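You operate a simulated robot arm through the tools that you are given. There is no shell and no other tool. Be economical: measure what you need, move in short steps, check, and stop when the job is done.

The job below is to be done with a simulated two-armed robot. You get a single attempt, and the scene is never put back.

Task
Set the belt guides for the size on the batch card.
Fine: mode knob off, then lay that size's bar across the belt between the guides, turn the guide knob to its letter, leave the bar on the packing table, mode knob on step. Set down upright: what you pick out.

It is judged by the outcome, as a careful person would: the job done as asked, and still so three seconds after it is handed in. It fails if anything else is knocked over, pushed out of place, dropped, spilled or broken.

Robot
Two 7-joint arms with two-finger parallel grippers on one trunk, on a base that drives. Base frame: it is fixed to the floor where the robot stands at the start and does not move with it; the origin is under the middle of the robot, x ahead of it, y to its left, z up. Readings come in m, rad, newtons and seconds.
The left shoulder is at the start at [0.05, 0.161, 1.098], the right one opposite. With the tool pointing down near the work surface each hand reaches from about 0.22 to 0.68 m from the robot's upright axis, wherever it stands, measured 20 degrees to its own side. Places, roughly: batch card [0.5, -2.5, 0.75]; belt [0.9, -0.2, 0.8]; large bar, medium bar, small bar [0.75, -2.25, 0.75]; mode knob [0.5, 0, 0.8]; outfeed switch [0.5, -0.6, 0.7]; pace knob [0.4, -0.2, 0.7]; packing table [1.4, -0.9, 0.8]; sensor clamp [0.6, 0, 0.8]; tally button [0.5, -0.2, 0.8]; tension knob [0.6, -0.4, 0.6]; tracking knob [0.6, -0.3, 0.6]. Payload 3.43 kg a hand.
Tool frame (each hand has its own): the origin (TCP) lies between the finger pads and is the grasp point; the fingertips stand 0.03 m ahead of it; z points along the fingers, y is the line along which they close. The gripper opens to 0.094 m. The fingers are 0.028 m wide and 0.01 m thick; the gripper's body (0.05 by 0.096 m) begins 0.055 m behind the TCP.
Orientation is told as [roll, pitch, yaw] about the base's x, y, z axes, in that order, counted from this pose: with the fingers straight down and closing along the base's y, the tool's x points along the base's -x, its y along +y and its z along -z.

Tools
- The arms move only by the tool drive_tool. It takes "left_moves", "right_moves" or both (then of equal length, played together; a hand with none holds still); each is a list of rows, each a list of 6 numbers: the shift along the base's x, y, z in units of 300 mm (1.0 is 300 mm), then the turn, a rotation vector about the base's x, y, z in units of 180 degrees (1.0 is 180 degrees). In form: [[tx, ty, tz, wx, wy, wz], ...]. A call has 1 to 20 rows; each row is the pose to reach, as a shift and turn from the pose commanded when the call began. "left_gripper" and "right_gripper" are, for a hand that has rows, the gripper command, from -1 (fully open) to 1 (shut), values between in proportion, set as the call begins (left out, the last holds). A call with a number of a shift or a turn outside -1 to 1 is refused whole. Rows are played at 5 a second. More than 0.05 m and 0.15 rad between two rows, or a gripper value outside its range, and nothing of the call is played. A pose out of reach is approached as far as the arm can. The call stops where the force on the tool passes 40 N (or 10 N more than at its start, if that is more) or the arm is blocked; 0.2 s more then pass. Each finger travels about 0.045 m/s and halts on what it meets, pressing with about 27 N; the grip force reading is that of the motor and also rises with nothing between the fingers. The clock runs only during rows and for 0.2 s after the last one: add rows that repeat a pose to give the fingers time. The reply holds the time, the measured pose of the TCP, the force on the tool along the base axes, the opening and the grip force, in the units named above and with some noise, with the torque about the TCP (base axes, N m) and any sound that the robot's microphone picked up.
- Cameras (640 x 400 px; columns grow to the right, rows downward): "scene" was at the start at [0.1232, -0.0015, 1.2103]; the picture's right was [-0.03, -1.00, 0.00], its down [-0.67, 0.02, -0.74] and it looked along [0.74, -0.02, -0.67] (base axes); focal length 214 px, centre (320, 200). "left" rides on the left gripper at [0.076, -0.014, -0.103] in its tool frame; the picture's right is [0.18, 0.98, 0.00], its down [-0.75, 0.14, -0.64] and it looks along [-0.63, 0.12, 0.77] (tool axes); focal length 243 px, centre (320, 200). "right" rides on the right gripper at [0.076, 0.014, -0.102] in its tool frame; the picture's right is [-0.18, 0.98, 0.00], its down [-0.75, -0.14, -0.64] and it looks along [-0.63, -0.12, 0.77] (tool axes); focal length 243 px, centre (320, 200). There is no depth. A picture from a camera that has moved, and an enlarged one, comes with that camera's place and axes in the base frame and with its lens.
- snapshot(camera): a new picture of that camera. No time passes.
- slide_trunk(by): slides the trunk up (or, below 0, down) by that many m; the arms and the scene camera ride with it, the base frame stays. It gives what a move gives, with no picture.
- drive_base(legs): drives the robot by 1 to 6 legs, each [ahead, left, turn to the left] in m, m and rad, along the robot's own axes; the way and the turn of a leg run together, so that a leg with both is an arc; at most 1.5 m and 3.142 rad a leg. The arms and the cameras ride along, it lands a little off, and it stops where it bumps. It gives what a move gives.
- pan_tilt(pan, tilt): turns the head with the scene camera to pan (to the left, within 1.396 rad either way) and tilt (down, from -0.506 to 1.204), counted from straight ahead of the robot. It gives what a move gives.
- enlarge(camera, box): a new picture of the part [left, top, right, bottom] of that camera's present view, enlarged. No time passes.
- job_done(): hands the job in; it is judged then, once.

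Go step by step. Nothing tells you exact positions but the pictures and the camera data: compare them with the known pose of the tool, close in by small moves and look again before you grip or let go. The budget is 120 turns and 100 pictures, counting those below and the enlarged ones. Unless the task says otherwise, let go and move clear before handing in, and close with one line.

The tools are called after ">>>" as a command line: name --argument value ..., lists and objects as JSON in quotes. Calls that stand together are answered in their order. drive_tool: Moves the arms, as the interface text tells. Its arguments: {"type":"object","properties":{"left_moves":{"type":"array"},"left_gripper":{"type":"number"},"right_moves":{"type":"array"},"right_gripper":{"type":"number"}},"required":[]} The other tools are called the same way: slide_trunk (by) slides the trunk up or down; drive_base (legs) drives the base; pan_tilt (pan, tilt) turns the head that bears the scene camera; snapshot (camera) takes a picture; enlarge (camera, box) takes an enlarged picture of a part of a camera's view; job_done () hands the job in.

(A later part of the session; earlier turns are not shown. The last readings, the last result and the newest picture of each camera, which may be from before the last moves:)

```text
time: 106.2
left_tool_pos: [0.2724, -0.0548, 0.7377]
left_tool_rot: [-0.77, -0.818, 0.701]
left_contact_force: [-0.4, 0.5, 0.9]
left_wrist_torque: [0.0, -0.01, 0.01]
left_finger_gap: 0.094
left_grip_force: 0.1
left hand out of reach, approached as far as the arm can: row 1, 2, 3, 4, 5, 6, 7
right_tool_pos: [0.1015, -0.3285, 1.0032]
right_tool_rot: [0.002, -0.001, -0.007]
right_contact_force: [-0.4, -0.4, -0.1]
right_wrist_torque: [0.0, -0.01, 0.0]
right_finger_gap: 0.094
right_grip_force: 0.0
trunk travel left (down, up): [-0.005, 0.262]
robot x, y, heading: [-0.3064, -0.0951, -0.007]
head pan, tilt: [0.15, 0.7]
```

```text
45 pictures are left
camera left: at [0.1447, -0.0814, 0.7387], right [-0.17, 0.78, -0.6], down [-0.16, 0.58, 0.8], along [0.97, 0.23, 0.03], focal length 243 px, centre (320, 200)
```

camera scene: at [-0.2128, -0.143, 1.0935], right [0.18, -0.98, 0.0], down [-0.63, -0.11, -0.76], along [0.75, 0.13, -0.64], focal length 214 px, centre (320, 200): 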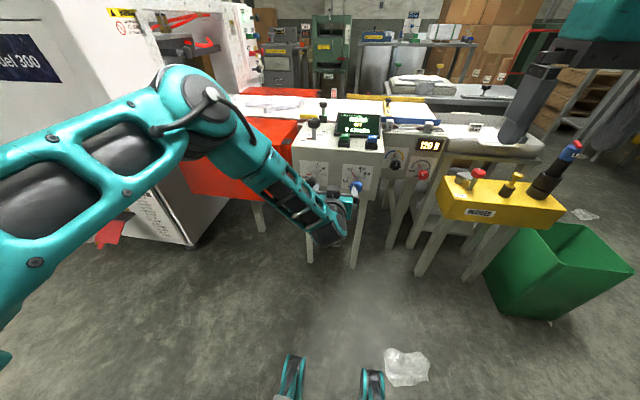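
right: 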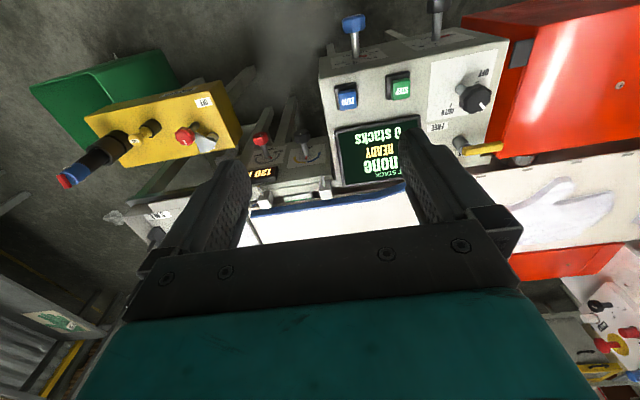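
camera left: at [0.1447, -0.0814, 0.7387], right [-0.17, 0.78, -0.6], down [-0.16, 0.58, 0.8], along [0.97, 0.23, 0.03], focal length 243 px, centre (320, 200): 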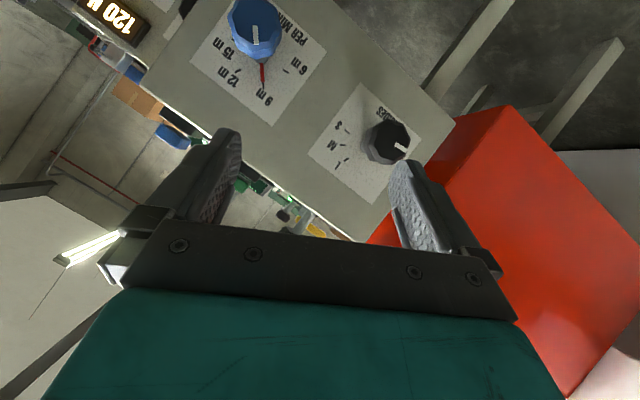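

The sideways swing fails at this tilt. I will instead keep the hand mostly downward (leaning back 30°), as in the reliable poses, and turn the knob in strokes of about 45°; first I undo the roll.

>>> drive_tool --left_moves '[[-0.1, 0, 0.06, 0.042, 0, 0], [-0.2, 0, 0.12, 0.084, 0, 0], [-0.3, 0, 0.18, 0.126, 0, 0], [-0.3, 0, 0.24, 0.168, 0, 0], [-0.3, 0, 0.3, 0.21, 0, 0], [-0.3, 0, 0.36, 0.25, 0, 0], [-0.3, 0, 0.36, 0.25, 0, 0]]'

```text
time: 107.8
left_tool_pos: [0.1852, -0.0575, 0.8469]
left_tool_rot: [0.535, -0.974, -0.38]
left_contact_force: [-0.7, -0.2, 0.5]
left_wrist_torque: [0.01, -0.04, 0.04]
left_finger_gap: 0.0942
left_grip_force: 0.0
right_tool_pos: [0.1019, -0.3269, 1.004]
right_tool_rot: [0.001, -0.001, -0.007]
right_contact_force: [0.4, -0.3, -0.5]
right_wrist_torque: [-0.03, 0.05, 0.02]
right_finger_gap: 0.0941
right_grip_force: 0.1
trunk travel left (down, up): [-0.005, 0.262]
robot x, y, heading: [-0.3028, -0.095, -0.008]
head pan, tilt: [0.15, 0.7]
```

>>> drive_tool --left_moves '[[0, 0.03, 0.02, -0.0193, 0.0321, 0], [0, 0.06, 0.04, -0.0386, 0.0642, 0], [0, 0.1, 0.06, -0.058, 0.0962, 0], [0, 0.14, 0.08, -0.0773, 0.1283, 0], [0, 0.17, 0.1, -0.0966, 0.1604, 0.0006], [0, 0.17, 0.1, -0.0966, 0.1604, 0.0006]]'

>>> drive_base --legs '[[0.14, 0, 0.007]]'

>>> snapshot --camera "left"

```text
time: 109.2
left_tool_pos: [0.1846, -0.0045, 0.8737]
left_tool_rot: [-0.004, -0.522, 0.004]
left_contact_force: [0.0, 0.4, -0.5]
left_wrist_torque: [-0.01, 0.01, 0.02]
left_finger_gap: 0.0941
left_grip_force: 0.0
right_tool_pos: [0.1015, -0.327, 1.0049]
right_tool_rot: [0.001, -0.002, -0.008]
right_contact_force: [-0.4, -0.8, 0.2]
right_wrist_torque: [-0.02, 0.0, -0.01]
right_finger_gap: 0.0941
right_grip_force: 0.0
trunk travel left (down, up): [-0.005, 0.262]
robot x, y, heading: [-0.3049, -0.0929, -0.007]
head pan, tilt: [0.15, 0.7]
```

```text
time: 110.6
left_tool_pos: [0.3228, -0.0031, 0.8743]
left_tool_rot: [-0.002, -0.52, 0.009]
left_contact_force: [-0.1, 0.3, -0.1]
left_wrist_torque: [0.01, 0.04, 0.0]
left_finger_gap: 0.0939
left_grip_force: 0.0
right_tool_pos: [0.241, -0.3261, 1.003]
right_tool_rot: [0.002, 0.0, -0.001]
right_contact_force: [1.2, 0.6, -0.7]
right_wrist_torque: [-0.01, 0.0, 0.03]
right_finger_gap: 0.0939
right_grip_force: 0.0
trunk travel left (down, up): [-0.005, 0.262]
robot x, y, heading: [-0.1672, -0.0953, -0.0]
head pan, tilt: [0.15, 0.7]
```

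```text
44 pictures are left
camera left: at [0.2047, -0.018, 0.9246], right [-0.17, 0.98, -0.09], down [0.33, 0.15, 0.93], along [0.93, 0.12, -0.35], focal length 243 px, centre (320, 200)
```

left: 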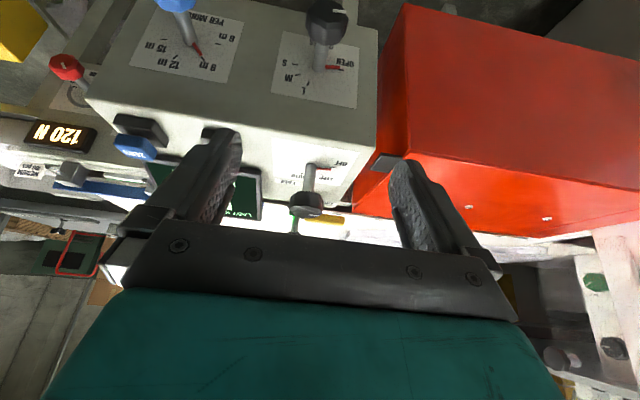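

Here the pose is exact and the view clear. I tilt 25° to the left and line up 10 cm back from the knob head for the first stroke.

>>> drive_tool --left_moves '[[0.008, 0.03, -0.11, -0.035, 0, 0], [0.016, 0.06, -0.23, -0.07, 0, 0], [0.024, 0.09, -0.34, -0.105, 0, 0], [0.03, 0.113, -0.457, -0.139, 0, 0], [0.03, 0.113, -0.457, -0.139, 0, 0]]'

>>> snapshot --camera "left"

>>> snapshot --camera "scene"

```text
time: 111.8
left_tool_pos: [0.3311, 0.0313, 0.7365]
left_tool_rot: [-0.495, -0.466, 0.245]
left_contact_force: [-0.5, 0.0, 0.4]
left_wrist_torque: [-0.01, 0.01, -0.01]
left_finger_gap: 0.0939
left_grip_force: 0.0
right_tool_pos: [0.2419, -0.3264, 1.0044]
right_tool_rot: [0.0, 0.0, -0.001]
right_contact_force: [0.0, -0.1, 1.1]
right_wrist_torque: [0.0, 0.01, 0.0]
right_finger_gap: 0.094
right_grip_force: 0.0
trunk travel left (down, up): [-0.005, 0.262]
robot x, y, heading: [-0.168, -0.0939, -0.002]
head pan, tilt: [0.15, 0.7]
```

```text
43 pictures are left
camera left: at [0.2129, 0.0391, 0.7891], right [-0.17, 0.85, -0.5], down [0.33, 0.53, 0.78], along [0.93, -0.04, -0.37], focal length 243 px, centre (320, 200)
```

left: 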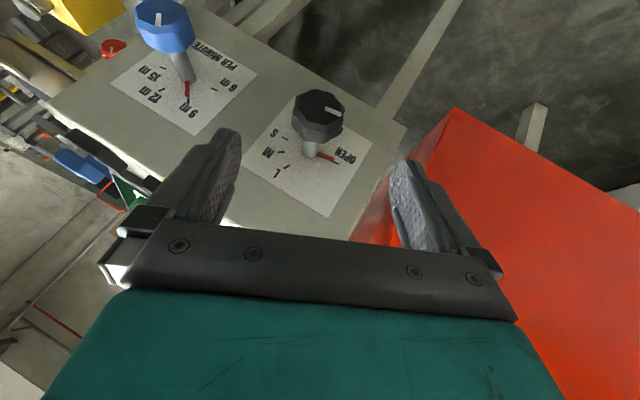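

```text
42 pictures are left
camera scene: at [-0.0431, -0.0804, 1.0935], right [0.15, -0.99, 0.0], down [-0.64, -0.1, -0.76], along [0.76, 0.11, -0.64], focal length 214 px, centre (320, 200)
```

scene: 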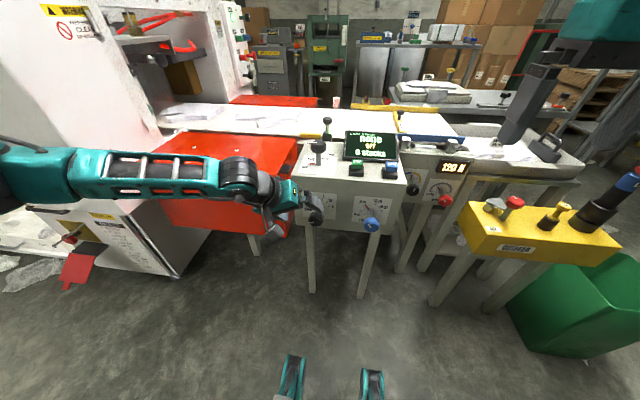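

The head spans about x 0.36–0.39 on the axis y ≈ -0.006, z ≈ 0.658. I move in over it and look.

>>> drive_tool --left_moves '[[0.04, -0.032, -0.066, 0, 0, 0], [0.08, -0.064, -0.131, 0, 0, 0], [0.12, -0.096, -0.197, 0, 0, 0], [0.157, -0.127, -0.262, 0, 0, 0], [0.157, -0.127, -0.262, 0, 0, 0]]'

>>> snapshot --camera "left"

```text
time: 113.0
left_tool_pos: [0.3818, -0.0096, 0.6551]
left_tool_rot: [-0.495, -0.467, 0.246]
left_contact_force: [-0.1, 1.2, -0.4]
left_wrist_torque: [0.01, 0.01, -0.03]
left_finger_gap: 0.0942
left_grip_force: 0.1
right_tool_pos: [0.2412, -0.3253, 1.0034]
right_tool_rot: [0.002, 0.001, 0.0]
right_contact_force: [0.2, 0.4, -0.9]
right_wrist_torque: [0.01, 0.04, 0.0]
right_finger_gap: 0.0939
right_grip_force: 0.1
trunk travel left (down, up): [-0.005, 0.262]
robot x, y, heading: [-0.1678, -0.0927, -0.004]
head pan, tilt: [0.15, 0.7]
```

```text
41 pictures are left
camera left: at [0.2628, -0.0019, 0.7089], right [-0.17, 0.85, -0.5], down [0.33, 0.53, 0.78], along [0.93, -0.03, -0.37], focal length 243 px, centre (320, 200)
```

left: 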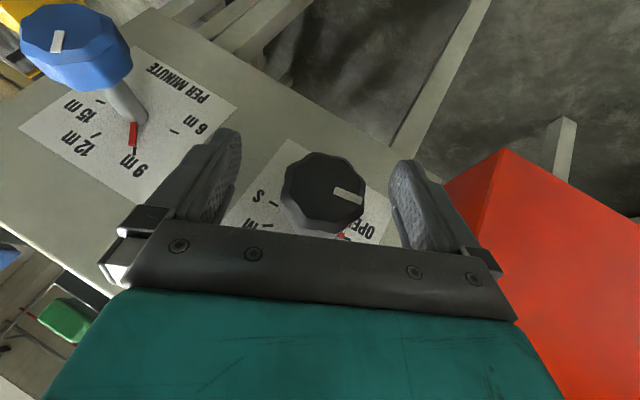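

The head is centred between the fingers. I grip and make the first stroke of 45°.

>>> drive_tool --left_moves '[[0, 0, 0, 0, 0, 0], [0, 0, 0, 0, 0, 0], [0, 0, 0, 0, 0, 0], [0, 0, 0, 0, 0, 0], [0, 0, 0, 0, 0, 0], [0, 0, 0, 0, 0, 0]]' --left_gripper 1

>>> drive_tool --left_moves '[[0, 0, 0, 0.036, 0, 0], [0, 0, 0, 0.072, 0, 0], [0, 0, 0, 0.108, 0, 0], [0, 0, 0, 0.144, 0, 0], [0, 0, 0, 0.18, 0, 0], [0, 0, 0, 0.216, 0, 0], [0, 0, 0, 0.25, 0, 0], [0, 0, 0, 0.25, 0, 0]]'

>>> snapshot --camera "left"

```text
time: 114.4
left_tool_pos: [0.381, -0.0084, 0.6559]
left_tool_rot: [-0.492, -0.466, 0.249]
left_contact_force: [-2.2, 6.4, -2.6]
left_wrist_torque: [0.02, -0.02, 0.14]
left_finger_gap: 0.0456
left_grip_force: 44.5
right_tool_pos: [0.2411, -0.3259, 1.0037]
right_tool_rot: [0.0, -0.001, -0.002]
right_contact_force: [0.5, -0.3, 0.0]
right_wrist_torque: [0.0, 0.0, 0.02]
right_finger_gap: 0.0937
right_grip_force: 0.0
trunk travel left (down, up): [-0.005, 0.262]
robot x, y, heading: [-0.1691, -0.0905, -0.001]
head pan, tilt: [0.15, 0.7]
```

```text
time: 116.2
left_tool_pos: [0.3814, -0.0054, 0.6566]
left_tool_rot: [0.401, -0.487, -0.184]
left_contact_force: [12.4, 18.5, -16.9]
left_wrist_torque: [-0.02, 0.41, -0.13]
left_finger_gap: 0.0454
left_grip_force: 45.1
right_tool_pos: [0.2428, -0.3242, 1.0021]
right_tool_rot: [0.0, 0.001, 0.001]
right_contact_force: [0.4, 0.2, -0.2]
right_wrist_torque: [0.01, -0.01, -0.02]
right_finger_gap: 0.0938
right_grip_force: 0.2
trunk travel left (down, up): [-0.005, 0.262]
robot x, y, heading: [-0.1671, -0.0978, 0.001]
head pan, tilt: [0.15, 0.7]
```

```text
40 pictures are left
camera left: at [0.2628, -0.0371, 0.6989], right [-0.17, 0.95, 0.25], down [0.34, -0.18, 0.92], along [0.93, 0.24, -0.29], focal length 243 px, centre (320, 200)
```

left: 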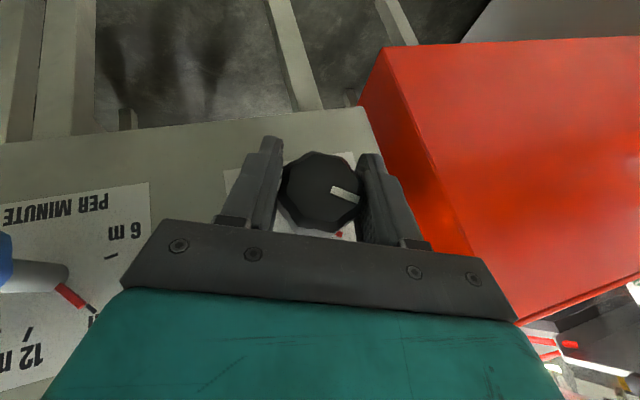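

The knob follows the hand. I carry the same stroke 20° further and check the guides.

>>> drive_tool --left_moves '[[0, 0, 0, 0.037, 0, 0], [0, 0, 0, 0.074, 0, 0], [0, 0, 0, 0.111, 0, 0], [0, 0, 0, 0.111, 0, 0]]'

>>> snapshot --camera "scene"

```text
time: 117.2
left_tool_pos: [0.3823, -0.0036, 0.6562]
left_tool_rot: [0.77, -0.394, -0.341]
left_contact_force: [7.3, 22.4, -9.6]
left_wrist_torque: [-0.09, 0.83, 0.8]
left_finger_gap: 0.0454
left_grip_force: 45.2
right_tool_pos: [0.2415, -0.3253, 1.0046]
right_tool_rot: [-0.001, 0.001, -0.002]
right_contact_force: [-0.1, 0.6, 0.4]
right_wrist_torque: [-0.01, -0.01, 0.01]
right_finger_gap: 0.0937
right_grip_force: 0.1
trunk travel left (down, up): [-0.005, 0.262]
robot x, y, heading: [-0.1719, -0.0942, -0.002]
head pan, tilt: [0.15, 0.7]
```

```text
39 pictures are left
camera scene: at [-0.042, -0.0792, 1.0933], right [0.15, -0.99, 0.0], down [-0.64, -0.1, -0.76], along [0.76, 0.11, -0.65], focal length 214 px, centre (320, 200)
```

scene: 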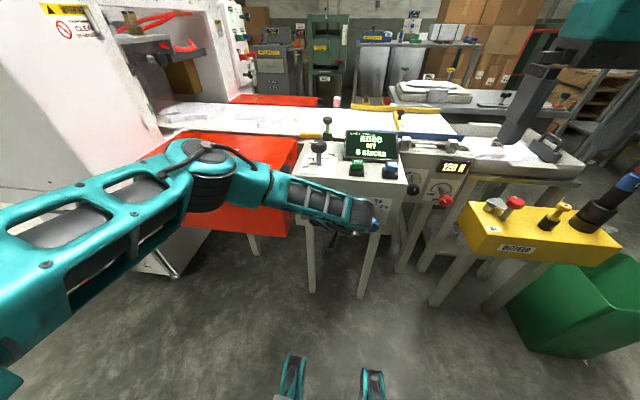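

About 65° done. I open, slide straight back off the head, and swing back to the start pose for a second stroke.

>>> drive_tool --left_moves '[[0, 0, 0, 0, 0, 0], [0, 0, 0, 0, 0, 0], [0, 0, 0, 0, 0, 0], [-0.08, 0, 0, 0, 0, 0], [-0.16, 0, 0, 0, 0, 0], [-0.24, 0, 0, 0, 0, 0]]' --left_gripper -0.4

>>> drive_tool --left_moves '[[0.007, 0.013, 0.03, -0.04, 0, 0], [0.014, 0.026, 0.06, -0.08, 0, 0], [0.021, 0.039, 0.09, -0.12, 0, 0], [0.028, 0.052, 0.12, -0.16, 0, 0], [0.035, 0.065, 0.15, -0.2, 0, 0], [0.042, 0.078, 0.18, -0.24, 0, 0], [0.05, 0.09, 0.21, -0.28, 0, 0], [0.057, 0.104, 0.24, -0.32, 0, 0], [0.065, 0.118, 0.268, -0.361, 0, 0], [0.065, 0.118, 0.268, -0.361, 0, 0]]' --left_gripper -1

>>> snapshot --camera "left"

>>> snapshot --camera "scene"

```text
time: 118.6
left_tool_pos: [0.3075, -0.0092, 0.6567]
left_tool_rot: [0.77, -0.398, -0.35]
left_contact_force: [0.6, -0.6, -0.3]
left_wrist_torque: [-0.01, 0.01, 0.0]
left_finger_gap: 0.0659
left_grip_force: 0.0
right_tool_pos: [0.2405, -0.3256, 1.005]
right_tool_rot: [0.003, -0.002, -0.003]
right_contact_force: [0.2, 0.5, 0.6]
right_wrist_torque: [-0.01, 0.0, 0.0]
right_finger_gap: 0.0938
right_grip_force: 0.0
trunk travel left (down, up): [-0.005, 0.262]
robot x, y, heading: [-0.1663, -0.095, -0.002]
head pan, tilt: [0.15, 0.7]
```

```text
time: 120.8
left_tool_pos: [0.3263, 0.0278, 0.7387]
left_tool_rot: [-0.496, -0.465, 0.248]
left_contact_force: [1.2, 0.0, 0.1]
left_wrist_torque: [0.0, 0.02, 0.04]
left_finger_gap: 0.094
left_grip_force: 0.2
right_tool_pos: [0.2402, -0.3262, 1.0043]
right_tool_rot: [-0.001, 0.001, -0.003]
right_contact_force: [0.0, -0.6, -0.9]
right_wrist_torque: [0.0, -0.02, 0.01]
right_finger_gap: 0.0939
right_grip_force: 0.0
trunk travel left (down, up): [-0.005, 0.262]
robot x, y, heading: [-0.1664, -0.0948, -0.002]
head pan, tilt: [0.15, 0.7]
```

```text
38 pictures are left
camera left: at [0.207, 0.0356, 0.7918], right [-0.17, 0.85, -0.5], down [0.33, 0.53, 0.78], along [0.93, -0.04, -0.37], focal length 243 px, centre (320, 200)
```

left: 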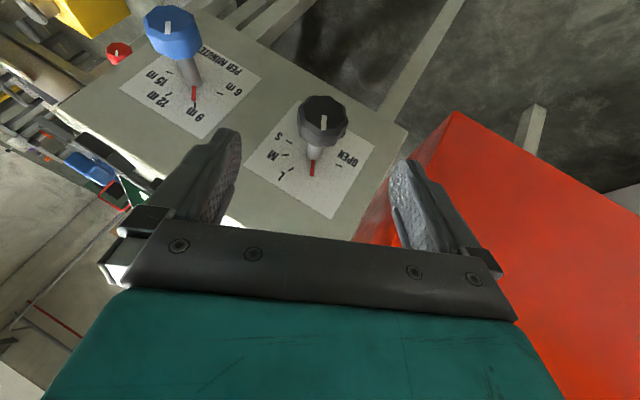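

```text
37 pictures are left
camera scene: at [-0.0432, -0.0804, 1.0935], right [0.15, -0.99, 0.0], down [-0.64, -0.1, -0.76], along [0.76, 0.11, -0.64], focal length 214 px, centre (320, 200)
```

scene: 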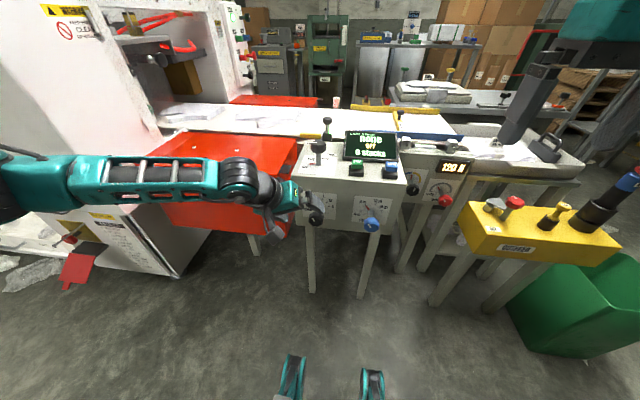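

The red pointer now stands between OPEN and L, as reckoned. Second stroke: approach, grip and turn 65°.

>>> drive_tool --left_moves '[[0.046, -0.031, -0.069, 0, 0, 0], [0.092, -0.062, -0.139, 0, 0, 0], [0.137, -0.092, -0.208, 0, 0, 0], [0.183, -0.121, -0.275, 0, 0, 0], [0.183, -0.121, -0.275, 0, 0, 0]]'

>>> drive_tool --left_moves '[[0, 0, 0, 0, 0, 0], [0, 0, 0, 0, 0, 0], [0, 0, 0, 0, 0, 0], [0, 0, 0, 0, 0, 0], [0, 0, 0, 0, 0, 0], [0, 0, 0, 0, 0, 0]]' --left_gripper 1

>>> snapshot --camera "left"

```text
time: 122.0
left_tool_pos: [0.3821, -0.0078, 0.6547]
left_tool_rot: [-0.496, -0.466, 0.247]
left_contact_force: [-0.2, 0.3, 0.5]
left_wrist_torque: [0.0, 0.0, 0.02]
left_finger_gap: 0.0938
left_grip_force: 0.1
right_tool_pos: [0.2399, -0.3252, 1.004]
right_tool_rot: [0.003, 0.001, -0.002]
right_contact_force: [-0.3, -0.3, -0.5]
right_wrist_torque: [0.0, 0.0, -0.02]
right_finger_gap: 0.0942
right_grip_force: 0.1
trunk travel left (down, up): [-0.005, 0.262]
robot x, y, heading: [-0.167, -0.0939, 0.001]
head pan, tilt: [0.15, 0.7]
```

```text
time: 123.4
left_tool_pos: [0.3805, -0.0091, 0.6562]
left_tool_rot: [-0.497, -0.466, 0.246]
left_contact_force: [1.1, -3.5, 1.0]
left_wrist_torque: [0.0, -0.08, -0.13]
left_finger_gap: 0.0456
left_grip_force: 45.4
right_tool_pos: [0.241, -0.3258, 1.0038]
right_tool_rot: [0.001, 0.0, -0.002]
right_contact_force: [-0.9, 0.4, 0.0]
right_wrist_torque: [-0.02, 0.0, 0.0]
right_finger_gap: 0.0939
right_grip_force: 0.0
trunk travel left (down, up): [-0.005, 0.262]
robot x, y, heading: [-0.1673, -0.0992, 0.003]
head pan, tilt: [0.15, 0.7]
```

```text
36 pictures are left
camera left: at [0.2626, -0.0004, 0.7082], right [-0.17, 0.85, -0.5], down [0.33, 0.53, 0.78], along [0.93, -0.04, -0.37], focal length 243 px, centre (320, 200)
```

left: 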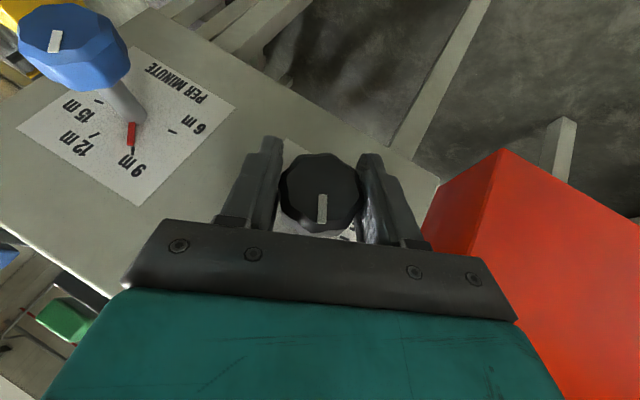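

>>> drive_tool --left_moves '[[0, 0, 0, 0.036, 0, 0], [0, 0, 0, 0.072, 0, 0], [0, 0, 0, 0.108, 0, 0], [0, 0, 0, 0.144, 0, 0], [0, 0, 0, 0.18, 0, 0], [0, 0, 0, 0.216, 0, 0], [0, 0, 0, 0.252, 0, 0], [0, 0, 0, 0.288, 0, 0], [0, 0, 0, 0.324, 0, 0], [0, 0, 0, 0.361, 0, 0], [0, 0, 0, 0.361, 0, 0]]'

>>> enlarge --camera "scene" --box '[300, 90, 480, 240]'

```text
time: 125.8
left_tool_pos: [0.381, -0.004, 0.6559]
left_tool_rot: [0.775, -0.399, -0.341]
left_contact_force: [-9.7, 28.1, 4.8]
left_wrist_torque: [-0.14, -0.24, 0.19]
left_finger_gap: 0.0454
left_grip_force: 44.7
right_tool_pos: [0.2394, -0.3251, 1.005]
right_tool_rot: [0.0, -0.001, -0.003]
right_contact_force: [-0.5, 0.7, -0.1]
right_wrist_torque: [0.01, -0.05, 0.03]
right_finger_gap: 0.0938
right_grip_force: 0.0
trunk travel left (down, up): [-0.005, 0.262]
robot x, y, heading: [-0.169, -0.0924, -0.003]
head pan, tilt: [0.15, 0.7]
```

```text
2.67 times, centred on (390, 165) of scene
camera zoom: at [-0.044, -0.0791, 1.0936], right [0.15, -0.99, 0.0], down [-0.64, -0.1, -0.77], along [0.76, 0.11, -0.64], focal length 572 px, centre (133, 293)
```

zoom: 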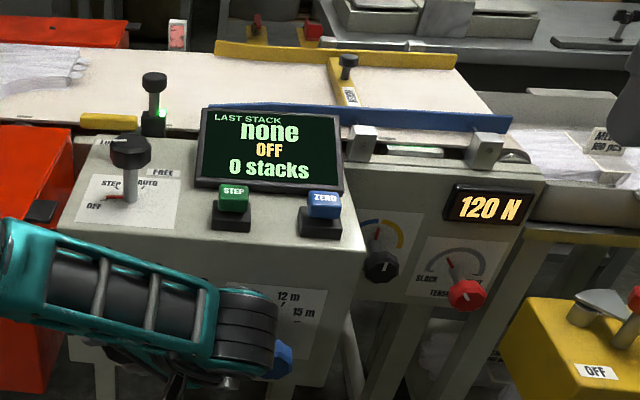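

The guides have come in around the bar. I release, slide back and swing to a pose for the last ~20°.

>>> drive_tool --left_moves '[[0, 0, 0, 0, 0, 0], [0, 0, 0, 0, 0, 0], [0, 0, 0, 0, 0, 0], [-0.08, 0, 0, 0, 0, 0], [-0.16, 0, 0, 0, 0, 0], [-0.24, 0, 0, 0, 0, 0]]' --left_gripper -0.4

>>> drive_tool --left_moves '[[0.007, 0.013, 0.03, -0.04, 0, 0], [0.014, 0.026, 0.06, -0.08, 0, 0], [0.021, 0.039, 0.09, -0.12, 0, 0], [0.028, 0.052, 0.12, -0.16, 0, 0], [0.035, 0.065, 0.15, -0.2, 0, 0], [0.042, 0.078, 0.18, -0.24, 0, 0], [0.05, 0.09, 0.21, -0.28, 0, 0], [0.057, 0.104, 0.24, -0.32, 0, 0], [0.065, 0.118, 0.268, -0.361, 0, 0], [0.065, 0.118, 0.268, -0.361, 0, 0]]' --left_gripper -1

>>> enlarge --camera "left" --box '[240, 80, 400, 220]'

```text
time: 127.2
left_tool_pos: [0.3097, -0.0078, 0.6536]
left_tool_rot: [0.771, -0.398, -0.347]
left_contact_force: [0.4, 0.0, 0.6]
left_wrist_torque: [0.01, -0.02, -0.01]
left_finger_gap: 0.0658
left_grip_force: 0.0
right_tool_pos: [0.2417, -0.325, 1.0044]
right_tool_rot: [0.001, -0.001, -0.002]
right_contact_force: [0.7, 0.4, 0.4]
right_wrist_torque: [0.05, -0.01, -0.02]
right_finger_gap: 0.0942
right_grip_force: 0.1
trunk travel left (down, up): [-0.005, 0.262]
robot x, y, heading: [-0.1689, -0.0908, -0.004]
head pan, tilt: [0.15, 0.7]
```

```text
time: 129.4
left_tool_pos: [0.3306, 0.0262, 0.7369]
left_tool_rot: [-0.499, -0.465, 0.248]
left_contact_force: [0.1, 0.7, -1.0]
left_wrist_torque: [-0.01, -0.01, 0.03]
left_finger_gap: 0.0941
left_grip_force: 0.1
right_tool_pos: [0.2407, -0.3247, 1.0035]
right_tool_rot: [-0.001, 0.0, -0.003]
right_contact_force: [0.0, 0.6, 0.3]
right_wrist_torque: [0.0, 0.01, -0.02]
right_finger_gap: 0.0939
right_grip_force: 0.1
trunk travel left (down, up): [-0.005, 0.262]
robot x, y, heading: [-0.164, -0.0949, -0.005]
head pan, tilt: [0.15, 0.7]
```

```text
2.86 times, centred on (320, 150) of left
camera zoom: at [0.2119, 0.0346, 0.7892], right [-0.17, 0.85, -0.5], down [0.33, 0.53, 0.78], along [0.93, -0.04, -0.37], focal length 693 px, centre (320, 343)
```

zoom: 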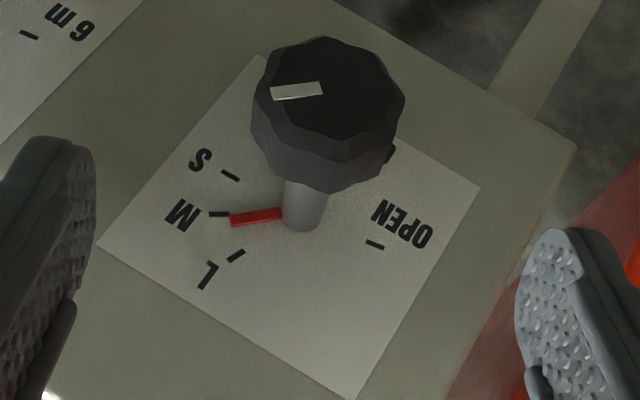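

The pointer is about 6–7° short of M. I approach once more for a fine adjustment.

>>> drive_tool --left_moves '[[0.043, -0.028, -0.069, 0, 0, 0], [0.085, -0.056, -0.138, 0, 0, 0], [0.128, -0.084, -0.206, 0, 0, 0], [0.17, -0.108, -0.272, 0, 0, 0], [0.17, -0.108, -0.272, 0, 0, 0]]'

>>> drive_tool --left_moves '[[0, 0, 0, 0, 0, 0], [0, 0, 0, 0, 0, 0], [0, 0, 0, 0, 0, 0], [0, 0, 0, 0, 0, 0], [0, 0, 0, 0, 0, 0], [0, 0, 0, 0.018, 0, 0], [0, 0, 0, 0.037, 0, 0], [0, 0, 0, 0.037, 0, 0]]' --left_gripper 1

>>> drive_tool --left_moves '[[0, 0, 0, 0, 0, 0], [0, 0, 0, 0, 0, 0], [0, 0, 0, 0, 0, 0], [0, 0, 0, 0, 0, 0], [-0.06, 0.044, 0.098, 0, 0, 0], [-0.12, 0.088, 0.196, 0, 0, 0], [-0.17, 0.127, 0.29, 0, 0, 0], [-0.17, 0.127, 0.29, 0, 0, 0]]' --left_gripper -1

>>> enlarge --camera "left" --box '[240, 80, 400, 220]'

>>> enlarge --camera "scene" --box '[300, 90, 480, 240]'

```text
time: 130.6
left_tool_pos: [0.3804, -0.0042, 0.6529]
left_tool_rot: [-0.495, -0.466, 0.247]
left_contact_force: [0.3, 0.1, 0.0]
left_wrist_torque: [0.01, -0.05, 0.03]
left_finger_gap: 0.0941
left_grip_force: 0.2
right_tool_pos: [0.24, -0.3262, 1.0042]
right_tool_rot: [0.002, -0.001, -0.003]
right_contact_force: [0.2, 0.6, 0.6]
right_wrist_torque: [-0.04, 0.01, 0.01]
right_finger_gap: 0.0938
right_grip_force: 0.1
trunk travel left (down, up): [-0.005, 0.262]
robot x, y, heading: [-0.1703, -0.0933, -0.003]
head pan, tilt: [0.15, 0.7]
```

```text
time: 132.4
left_tool_pos: [0.3817, -0.009, 0.6559]
left_tool_rot: [-0.373, -0.494, 0.189]
left_contact_force: [6.7, -19.1, 11.1]
left_wrist_torque: [0.1, 0.42, -0.73]
left_finger_gap: 0.045
left_grip_force: 45.4
right_tool_pos: [0.2406, -0.3284, 1.0045]
right_tool_rot: [0.002, -0.002, -0.004]
right_contact_force: [-0.5, 0.9, -0.5]
right_wrist_torque: [0.04, -0.02, 0.0]
right_finger_gap: 0.0939
right_grip_force: 0.0
trunk travel left (down, up): [-0.005, 0.262]
robot x, y, heading: [-0.1703, -0.0929, 0.003]
head pan, tilt: [0.15, 0.7]
```

```text
time: 134.2
left_tool_pos: [0.3293, 0.0336, 0.7392]
left_tool_rot: [-0.366, -0.489, 0.187]
left_contact_force: [0.0, 0.0, 0.5]
left_wrist_torque: [0.0, 0.02, -0.01]
left_finger_gap: 0.0941
left_grip_force: 0.0
right_tool_pos: [0.2408, -0.3244, 1.0056]
right_tool_rot: [0.003, -0.001, 0.0]
right_contact_force: [0.0, 0.4, -0.2]
right_wrist_torque: [-0.02, 0.0, -0.01]
right_finger_gap: 0.0943
right_grip_force: 0.1
trunk travel left (down, up): [-0.005, 0.262]
robot x, y, heading: [-0.1675, -0.0955, -0.001]
head pan, tilt: [0.15, 0.7]
```

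```text
2.86 times, centred on (320, 150) of left
camera zoom: at [0.2106, 0.0359, 0.7924], right [-0.17, 0.9, -0.4], down [0.33, 0.43, 0.84], along [0.93, 0.01, -0.37], focal length 693 px, centre (320, 343)
```

zoom: 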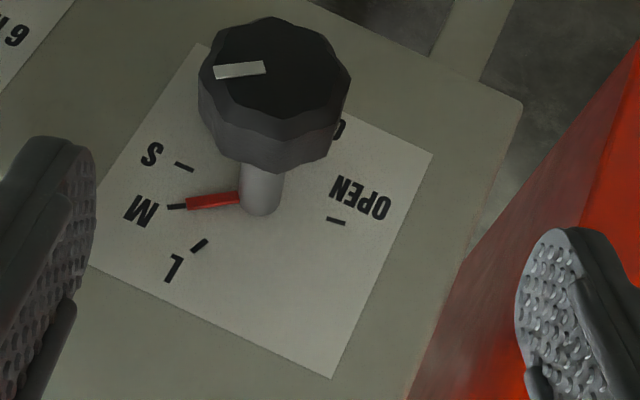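

```text
2.67 times, centred on (390, 165) of scene
camera zoom: at [-0.0432, -0.0804, 1.0935], right [0.15, -0.99, 0.0], down [-0.64, -0.1, -0.77], along [0.76, 0.11, -0.64], focal length 572 px, centre (133, 293)
```

zoom: 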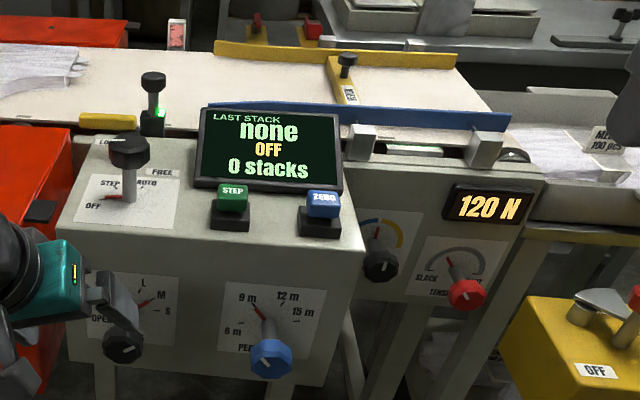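

The pointer now sits on M and the guides close on the bar; the pace knob is untouched. I raise the hand, restore it to point down, and raise the trunk.

>>> drive_tool --left_moves '[[-0.08, 0, 0.08, 0, 0, 0], [-0.16, 0, 0.18, 0, 0, 0], [-0.24, 0, 0.3, 0.02, 0.033, -0.0053], [-0.3, 0, 0.42, 0.04, 0.066, -0.0106], [-0.35, 0, 0.54, 0.06, 0.099, -0.016], [-0.35, 0, 0.66, 0.08, 0.132, -0.0213], [-0.35, 0, 0.76, 0.0995, 0.1647, -0.0266], [-0.35, 0, 0.76, 0.0995, 0.1647, -0.0266]]'

>>> slide_trunk --by 0.12

```text
time: 136.0
left_tool_pos: [0.2229, 0.0343, 0.9694]
left_tool_rot: [0.004, -0.001, 0.007]
left_contact_force: [-0.3, -0.6, -0.3]
left_wrist_torque: [0.01, -0.01, -0.01]
left_finger_gap: 0.0942
left_grip_force: 0.1
right_tool_pos: [0.2408, -0.325, 1.0039]
right_tool_rot: [0.002, 0.0, -0.001]
right_contact_force: [0.1, 0.0, 0.6]
right_wrist_torque: [0.01, -0.01, -0.01]
right_finger_gap: 0.0941
right_grip_force: 0.0
trunk travel left (down, up): [-0.005, 0.262]
robot x, y, heading: [-0.1683, -0.0947, 0.001]
head pan, tilt: [0.15, 0.7]
```

```text
time: 137.5
left_tool_pos: [0.2231, 0.0334, 1.0881]
left_tool_rot: [0.001, 0.0, 0.007]
left_contact_force: [0.9, 0.0, -0.1]
left_wrist_torque: [0.03, 0.0, 0.0]
left_finger_gap: 0.0938
left_grip_force: 0.1
right_tool_pos: [0.2408, -0.3263, 1.1251]
right_tool_rot: [0.002, 0.002, -0.003]
right_contact_force: [-0.5, 0.2, 0.0]
right_wrist_torque: [-0.02, 0.02, -0.05]
right_finger_gap: 0.0939
right_grip_force: 0.1
trunk travel left (down, up): [-0.125, 0.142]
robot x, y, heading: [-0.17, -0.0944, -0.0]
head pan, tilt: [0.15, 0.7]
```

>>> drive_base --legs '[[0, -0.305, 0], [0.36, 0, 0], [0, 0, -0.4]]'

>>> pan_tilt --pan 0.45 --tilt 0.75

>>> enlarge --camera "scene" --box '[190, 110, 370, 230]'

```text
time: 142.7
left_tool_pos: [0.6155, -0.4307, 1.0876]
left_tool_rot: [0.0, 0.001, -0.388]
left_contact_force: [-0.6, 0.5, -0.5]
left_wrist_torque: [0.02, 0.04, -0.01]
left_finger_gap: 0.094
left_grip_force: 0.0
right_tool_pos: [0.493, -0.7692, 1.124]
right_tool_rot: [0.003, -0.001, -0.395]
right_contact_force: [-0.5, -0.4, 0.5]
right_wrist_torque: [-0.03, -0.01, 0.01]
right_finger_gap: 0.0939
right_grip_force: 0.0
trunk travel left (down, up): [-0.125, 0.142]
robot x, y, heading: [0.2062, -0.3996, -0.391]
head pan, tilt: [0.15, 0.7]
```

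```text
time: 143.5
left_tool_pos: [0.6145, -0.4296, 1.0889]
left_tool_rot: [0.004, -0.003, -0.386]
left_contact_force: [0.1, 0.0, 0.1]
left_wrist_torque: [-0.01, -0.04, 0.0]
left_finger_gap: 0.0941
left_grip_force: 0.1
right_tool_pos: [0.4937, -0.7685, 1.1241]
right_tool_rot: [0.001, 0.001, -0.395]
right_contact_force: [-0.2, 0.3, -0.5]
right_wrist_torque: [-0.02, 0.0, 0.04]
right_finger_gap: 0.094
right_grip_force: 0.0
trunk travel left (down, up): [-0.125, 0.142]
robot x, y, heading: [0.2092, -0.3991, -0.393]
head pan, tilt: [0.45, 0.75]
```

```text
3.33 times, centred on (280, 170) of scene
camera zoom: at [0.3256, -0.4082, 1.2092], right [0.06, -1.0, 0.0], down [-0.68, -0.04, -0.73], along [0.73, 0.04, -0.68], focal length 715 px, centre (453, 300)
```

zoom: 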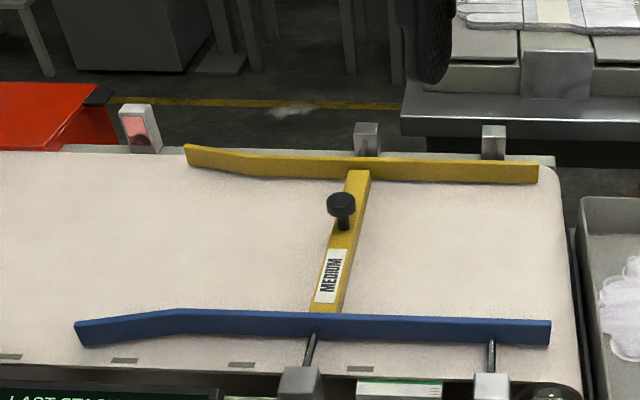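

The guides just touch the bar's ends and the bar is still at (0.874, -0.270). I bring the left hand over it again.

>>> drive_tool --left_moves '[[0.108, 0.067, 0, 0, 0, 0.015], [0.216, 0.133, 0, 0, 0, 0.031], [0.324, 0.2, -0.03, 0, 0, 0.046], [0.432, 0.267, -0.09, 0, 0, 0.062], [0.54, 0.333, -0.17, 0, 0, 0.077], [0.65, 0.4, -0.26, 0, 0, 0.092], [0.757, 0.467, -0.36, 0, 0, 0.108], [0.865, 0.533, -0.463, 0, 0, 0.123], [0.865, 0.533, -0.463, 0, 0, 0.123]]' --left_gripper -0.17

>>> snapshot --camera "left"

```text
time: 145.5
left_tool_pos: [0.8753, -0.271, 0.9511]
left_tool_rot: [0.003, -0.002, 0.001]
left_contact_force: [0.5, 0.1, 0.2]
left_wrist_torque: [0.02, 0.01, 0.0]
left_finger_gap: 0.0551
left_grip_force: 0.1
right_tool_pos: [0.4944, -0.7679, 1.1252]
right_tool_rot: [0.003, -0.001, -0.395]
right_contact_force: [-0.8, -0.1, 0.7]
right_wrist_torque: [-0.05, -0.04, -0.01]
right_finger_gap: 0.0942
right_grip_force: 0.1
trunk travel left (down, up): [-0.125, 0.142]
robot x, y, heading: [0.2024, -0.3963, -0.395]
head pan, tilt: [0.45, 0.75]
```

```text
30 pictures are left
camera left: at [0.7978, -0.2848, 1.0537], right [-0.18, 0.98, 0.0], down [0.75, 0.14, 0.64], along [0.63, 0.12, -0.77], focal length 243 px, centre (320, 200)
```

left: 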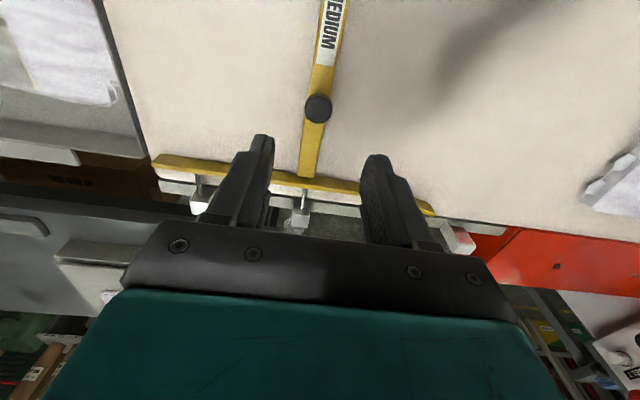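

>>> drive_tool --left_moves '[[0, 0, -0.12, 0, 0, 0], [0, 0, -0.24, 0, 0, 0], [0, 0, -0.36, 0, 0, 0], [0, 0, -0.463, 0, 0, 0], [0, 0, -0.463, 0, 0, 0]]'

>>> drive_tool --left_moves '[[0, 0, 0, 0, 0, 0], [0, 0, 0, 0, 0, 0], [0, 0, 0, 0, 0, 0], [0, 0, 0, 0, 0, 0], [0, 0, 0, 0, 0, 0]]' --left_gripper 1

>>> drive_tool --left_moves '[[0, 0, 0.03, 0, 0, 0], [0, 0, 0.08, 0, 0, 0], [0, 0, 0.2, 0, 0, 0], [0, 0, 0.35, 0, 0, 0], [0, 0, 0.5, 0, 0, 0], [0, 0, 0.65, 0, 0, 0], [0, 0, 0.8, 0, 0, 0], [0, 0, 0.95, 0, 0, 0]]'

>>> snapshot --camera "scene"

```text
time: 146.7
left_tool_pos: [0.8767, -0.2714, 0.8118]
left_tool_rot: [0.002, -0.003, 0.001]
left_contact_force: [1.4, -1.0, 1.0]
left_wrist_torque: [0.0, 0.01, 0.01]
left_finger_gap: 0.0551
left_grip_force: 0.2
right_tool_pos: [0.4938, -0.7689, 1.1244]
right_tool_rot: [0.001, 0.001, -0.395]
right_contact_force: [0.5, -0.7, 0.4]
right_wrist_torque: [0.0, -0.02, 0.03]
right_finger_gap: 0.094
right_grip_force: 0.1
trunk travel left (down, up): [-0.125, 0.142]
robot x, y, heading: [0.2021, -0.4036, -0.394]
head pan, tilt: [0.45, 0.75]
```

```text
time: 147.9
left_tool_pos: [0.8763, -0.2719, 0.8106]
left_tool_rot: [0.002, -0.001, 0.0]
left_contact_force: [0.1, 1.2, -0.1]
left_wrist_torque: [0.03, -0.01, -0.05]
left_finger_gap: 0.0294
left_grip_force: 27.3
right_tool_pos: [0.4933, -0.7688, 1.1242]
right_tool_rot: [-0.001, -0.001, -0.394]
right_contact_force: [-0.1, -0.9, -0.1]
right_wrist_torque: [-0.03, -0.03, 0.05]
right_finger_gap: 0.094
right_grip_force: 0.0
trunk travel left (down, up): [-0.125, 0.142]
robot x, y, heading: [0.2036, -0.3961, -0.391]
head pan, tilt: [0.45, 0.75]
```

```text
time: 149.7
left_tool_pos: [0.8767, -0.2711, 1.0924]
left_tool_rot: [0.001, 0.0, 0.0]
left_contact_force: [-1.6, -0.1, 0.1]
left_wrist_torque: [0.0, -0.01, 0.01]
left_finger_gap: 0.0293
left_grip_force: 26.6
right_tool_pos: [0.4944, -0.7692, 1.1246]
right_tool_rot: [0.002, 0.0, -0.394]
right_contact_force: [-0.3, -0.4, 0.8]
right_wrist_torque: [0.03, 0.01, 0.01]
right_finger_gap: 0.0942
right_grip_force: 0.0
trunk travel left (down, up): [-0.125, 0.142]
robot x, y, heading: [0.2074, -0.3948, -0.391]
head pan, tilt: [0.45, 0.75]
```

```text
29 pictures are left
camera scene: at [0.3253, -0.4085, 1.2092], right [0.06, -1.0, 0.0], down [-0.68, -0.04, -0.73], along [0.73, 0.04, -0.68], focal length 214 px, centre (320, 200)
```

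scene: 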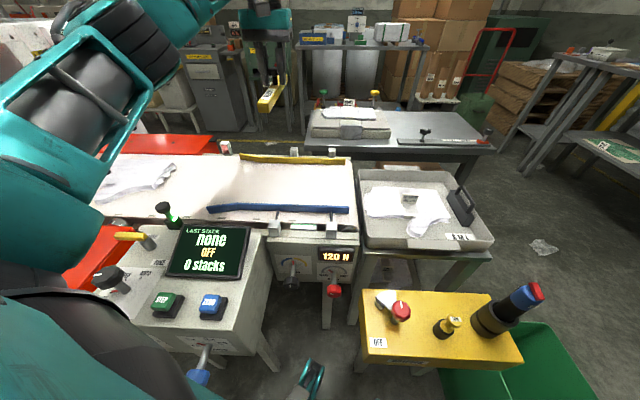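

The bar is lifted and the guides stay set. Now I look closely at the packing table for a free spot.

>>> enlarge --camera "scene" --box '[290, 80, 510, 180]'

```text
2.91 times, centred on (400, 130) of scene
camera zoom: at [0.3253, -0.4085, 1.2092], right [0.06, -1.0, 0.0], down [-0.68, -0.04, -0.73], along [0.73, 0.04, -0.68], focal length 624 px, centre (87, 404)
```

zoom: 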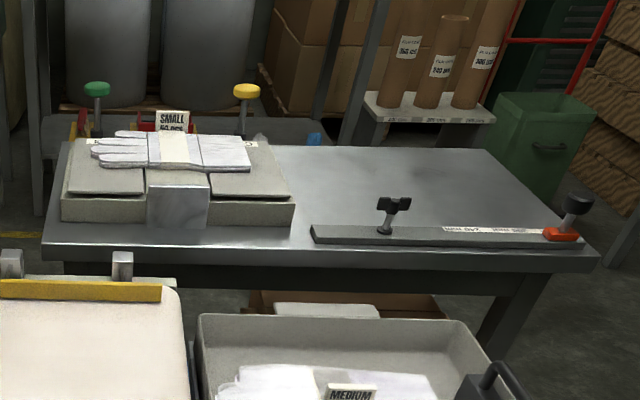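

The free area behind the gauge strip is centred near (1.30, -0.86). I will set the bar there from the aisle on the right; first I draw the bar in and back out.

>>> drive_tool --left_moves '[[-0.093, -0.086, 0.01, 0, 0, -0.014], [-0.187, -0.173, 0.02, 0, 0, -0.028], [-0.28, -0.259, 0.03, 0, 0, -0.042], [-0.373, -0.345, 0.03, 0, 0, -0.055], [-0.467, -0.432, 0.03, 0, 0, -0.069], [-0.56, -0.518, 0.03, 0, 0, -0.083], [-0.653, -0.604, 0.03, 0, 0, -0.097], [-0.747, -0.69, 0.03, 0, 0, -0.111], [-0.84, -0.777, 0.03, 0, 0, -0.1245]]'

>>> drive_base --legs '[[0, 0, 0.391], [-0.46, 0, 0], [0, -1.1, 0]]'

>>> pan_tilt --pan -0.1 --tilt 0.6

>>> snapshot --camera "scene"

```text
time: 151.7
left_tool_pos: [0.6238, -0.5036, 1.1076]
left_tool_rot: [0.001, 0.0, -0.39]
left_contact_force: [0.4, 0.3, -1.4]
left_wrist_torque: [-0.01, 0.01, -0.02]
left_finger_gap: 0.0292
left_grip_force: 26.7
right_tool_pos: [0.4934, -0.7696, 1.1237]
right_tool_rot: [0.001, 0.0, -0.395]
right_contact_force: [0.7, -0.9, -0.3]
right_wrist_torque: [0.01, 0.0, 0.02]
right_finger_gap: 0.094
right_grip_force: 0.0
trunk travel left (down, up): [-0.125, 0.142]
robot x, y, heading: [0.2056, -0.4, -0.396]
head pan, tilt: [0.45, 0.75]
```

```text
time: 160.9
left_tool_pos: [0.1741, -1.4327, 1.1061]
left_tool_rot: [0.001, 0.0, 0.015]
left_contact_force: [0.3, 0.0, -1.9]
left_wrist_torque: [0.05, -0.01, -0.02]
left_finger_gap: 0.0292
left_grip_force: 27.5
right_tool_pos: [0.1598, -1.7292, 1.1238]
right_tool_rot: [0.001, 0.0, 0.007]
right_contact_force: [0.3, 0.3, 0.1]
right_wrist_torque: [-0.03, 0.02, 0.05]
right_finger_gap: 0.094
right_grip_force: 0.0
trunk travel left (down, up): [-0.125, 0.142]
robot x, y, heading: [-0.2459, -1.498, 0.007]
head pan, tilt: [0.45, 0.75]
```

```text
time: 161.9
left_tool_pos: [0.1729, -1.4324, 1.106]
left_tool_rot: [0.001, 0.0, 0.012]
left_contact_force: [0.6, -0.2, -1.5]
left_wrist_torque: [-0.02, 0.0, 0.03]
left_finger_gap: 0.0289
left_grip_force: 26.9
right_tool_pos: [0.1596, -1.7283, 1.1239]
right_tool_rot: [0.002, 0.001, 0.008]
right_contact_force: [-1.1, -0.3, -0.7]
right_wrist_torque: [0.03, 0.02, 0.02]
right_finger_gap: 0.0939
right_grip_force: 0.0
trunk travel left (down, up): [-0.125, 0.142]
robot x, y, heading: [-0.2513, -1.5025, 0.01]
head pan, tilt: [-0.099, 0.6]
```

```text
27 pictures are left
camera scene: at [-0.1224, -1.5077, 1.2221], right [-0.09, -1.0, 0.0], down [-0.56, 0.05, -0.82], along [0.82, -0.07, -0.57], focal length 214 px, centre (320, 200)
```

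scene: 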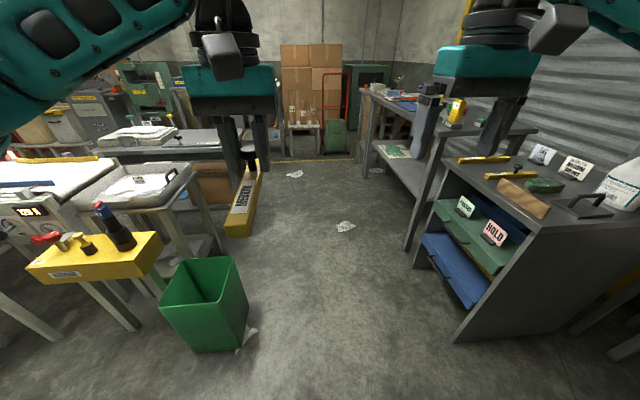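

The lane is clear at y ≈ -1.52. I drive forward along it, then turn left to face the packing table.

>>> drive_base --legs '[[1.45, -0.03, -0.01], [0.17, 0, 0], [0, 0, 1.57]]'

>>> pan_tilt --pan 0 --tilt 0.75

>>> snapshot --camera "scene"

>>> snapshot --camera "left"

```text
time: 173.9
left_tool_pos: [1.2518, -1.0861, 1.1059]
left_tool_rot: [0.001, 0.001, 1.626]
left_contact_force: [0.3, 0.1, -1.4]
left_wrist_torque: [-0.02, 0.0, -0.02]
left_finger_gap: 0.0289
left_grip_force: 27.2
right_tool_pos: [1.5487, -1.0866, 1.1239]
right_tool_rot: [0.002, -0.001, 1.623]
right_contact_force: [0.2, 0.4, -0.2]
right_wrist_torque: [0.02, 0.01, 0.01]
right_finger_gap: 0.094
right_grip_force: 0.0
trunk travel left (down, up): [-0.125, 0.142]
robot x, y, heading: [1.3388, -1.5051, 1.622]
head pan, tilt: [-0.099, 0.6]
```

```text
time: 174.6
left_tool_pos: [1.2525, -1.0841, 1.1075]
left_tool_rot: [0.001, 0.0, 1.627]
left_contact_force: [0.1, -0.6, -1.3]
left_wrist_torque: [0.03, 0.0, 0.02]
left_finger_gap: 0.0289
left_grip_force: 26.7
right_tool_pos: [1.5474, -1.0864, 1.1241]
right_tool_rot: [0.003, 0.0, 1.622]
right_contact_force: [0.2, 0.0, -0.3]
right_wrist_torque: [-0.01, -0.04, -0.01]
right_finger_gap: 0.094
right_grip_force: 0.0
trunk travel left (down, up): [-0.125, 0.142]
robot x, y, heading: [1.3381, -1.5051, 1.619]
head pan, tilt: [0.0, 0.75]
```

```text
26 pictures are left
camera scene: at [1.3319, -1.3826, 1.2092], right [1.0, 0.05, 0.0], down [0.04, -0.68, -0.73], along [-0.04, 0.73, -0.68], focal length 214 px, centre (320, 200)
```

scene: 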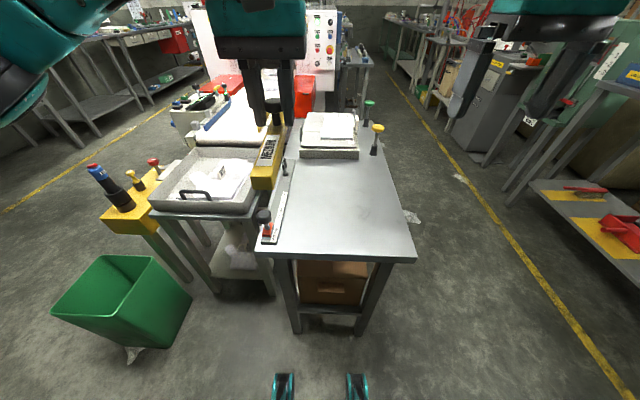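

```text
25 pictures are left
camera left: at [1.2697, -1.1601, 1.2091], right [-0.97, -0.24, 0.0], down [-0.18, 0.74, 0.64], along [-0.15, 0.62, -0.77], focal length 243 px, centre (320, 200)
```

left: 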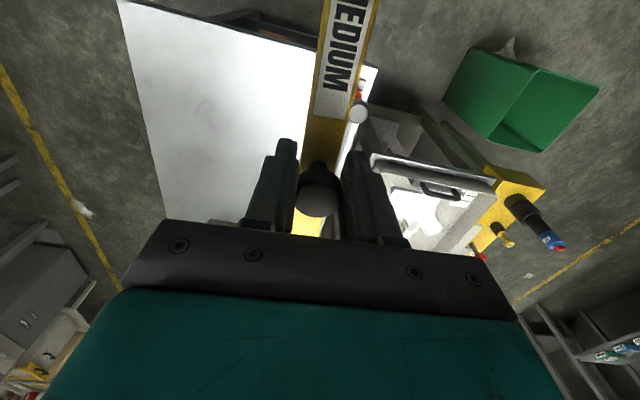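

The table's clear area spans x 1.25–1.5, y -1.1…-0.73. I bring the bar over (1.37, -0.93) and lower it partway.

>>> drive_tool --left_moves '[[0.065, 0.085, -0.05, 0, 0, -0.003], [0.13, 0.17, -0.13, 0, 0, -0.006], [0.195, 0.257, -0.22, 0, 0, -0.009], [0.26, 0.342, -0.32, 0, 0, -0.012], [0.325, 0.428, -0.42, 0, 0, -0.015], [0.39, 0.513, -0.52, 0, 0, -0.018], [0.39, 0.513, -0.625, 0, 0, -0.018], [0.39, 0.513, -0.625, 0, 0, -0.018]]'

>>> snapshot --camera "scene"

```text
time: 176.4
left_tool_pos: [1.3712, -0.9299, 0.9194]
left_tool_rot: [0.001, -0.003, 1.57]
left_contact_force: [-0.2, -0.6, -1.0]
left_wrist_torque: [0.03, 0.02, 0.01]
left_finger_gap: 0.029
left_grip_force: 26.6
right_tool_pos: [1.5477, -1.0859, 1.1239]
right_tool_rot: [0.002, 0.001, 1.624]
right_contact_force: [0.8, 0.3, -0.3]
right_wrist_torque: [-0.01, 0.02, 0.0]
right_finger_gap: 0.094
right_grip_force: 0.1
trunk travel left (down, up): [-0.125, 0.142]
robot x, y, heading: [1.3354, -1.5066, 1.623]
head pan, tilt: [0.0, 0.75]
```

```text
24 pictures are left
camera scene: at [1.3319, -1.3826, 1.2092], right [1.0, 0.05, 0.0], down [0.04, -0.68, -0.73], along [-0.04, 0.73, -0.68], focal length 214 px, centre (320, 200)
```

scene: 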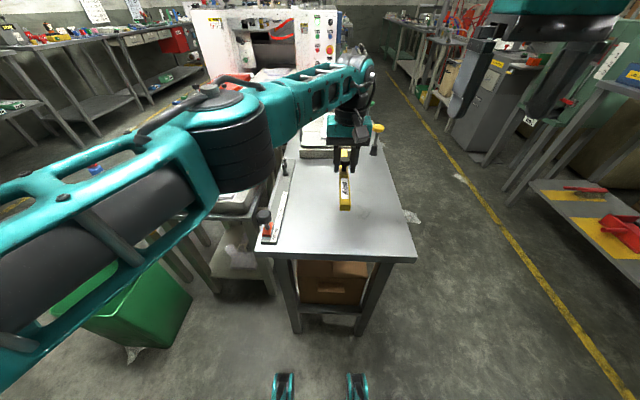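

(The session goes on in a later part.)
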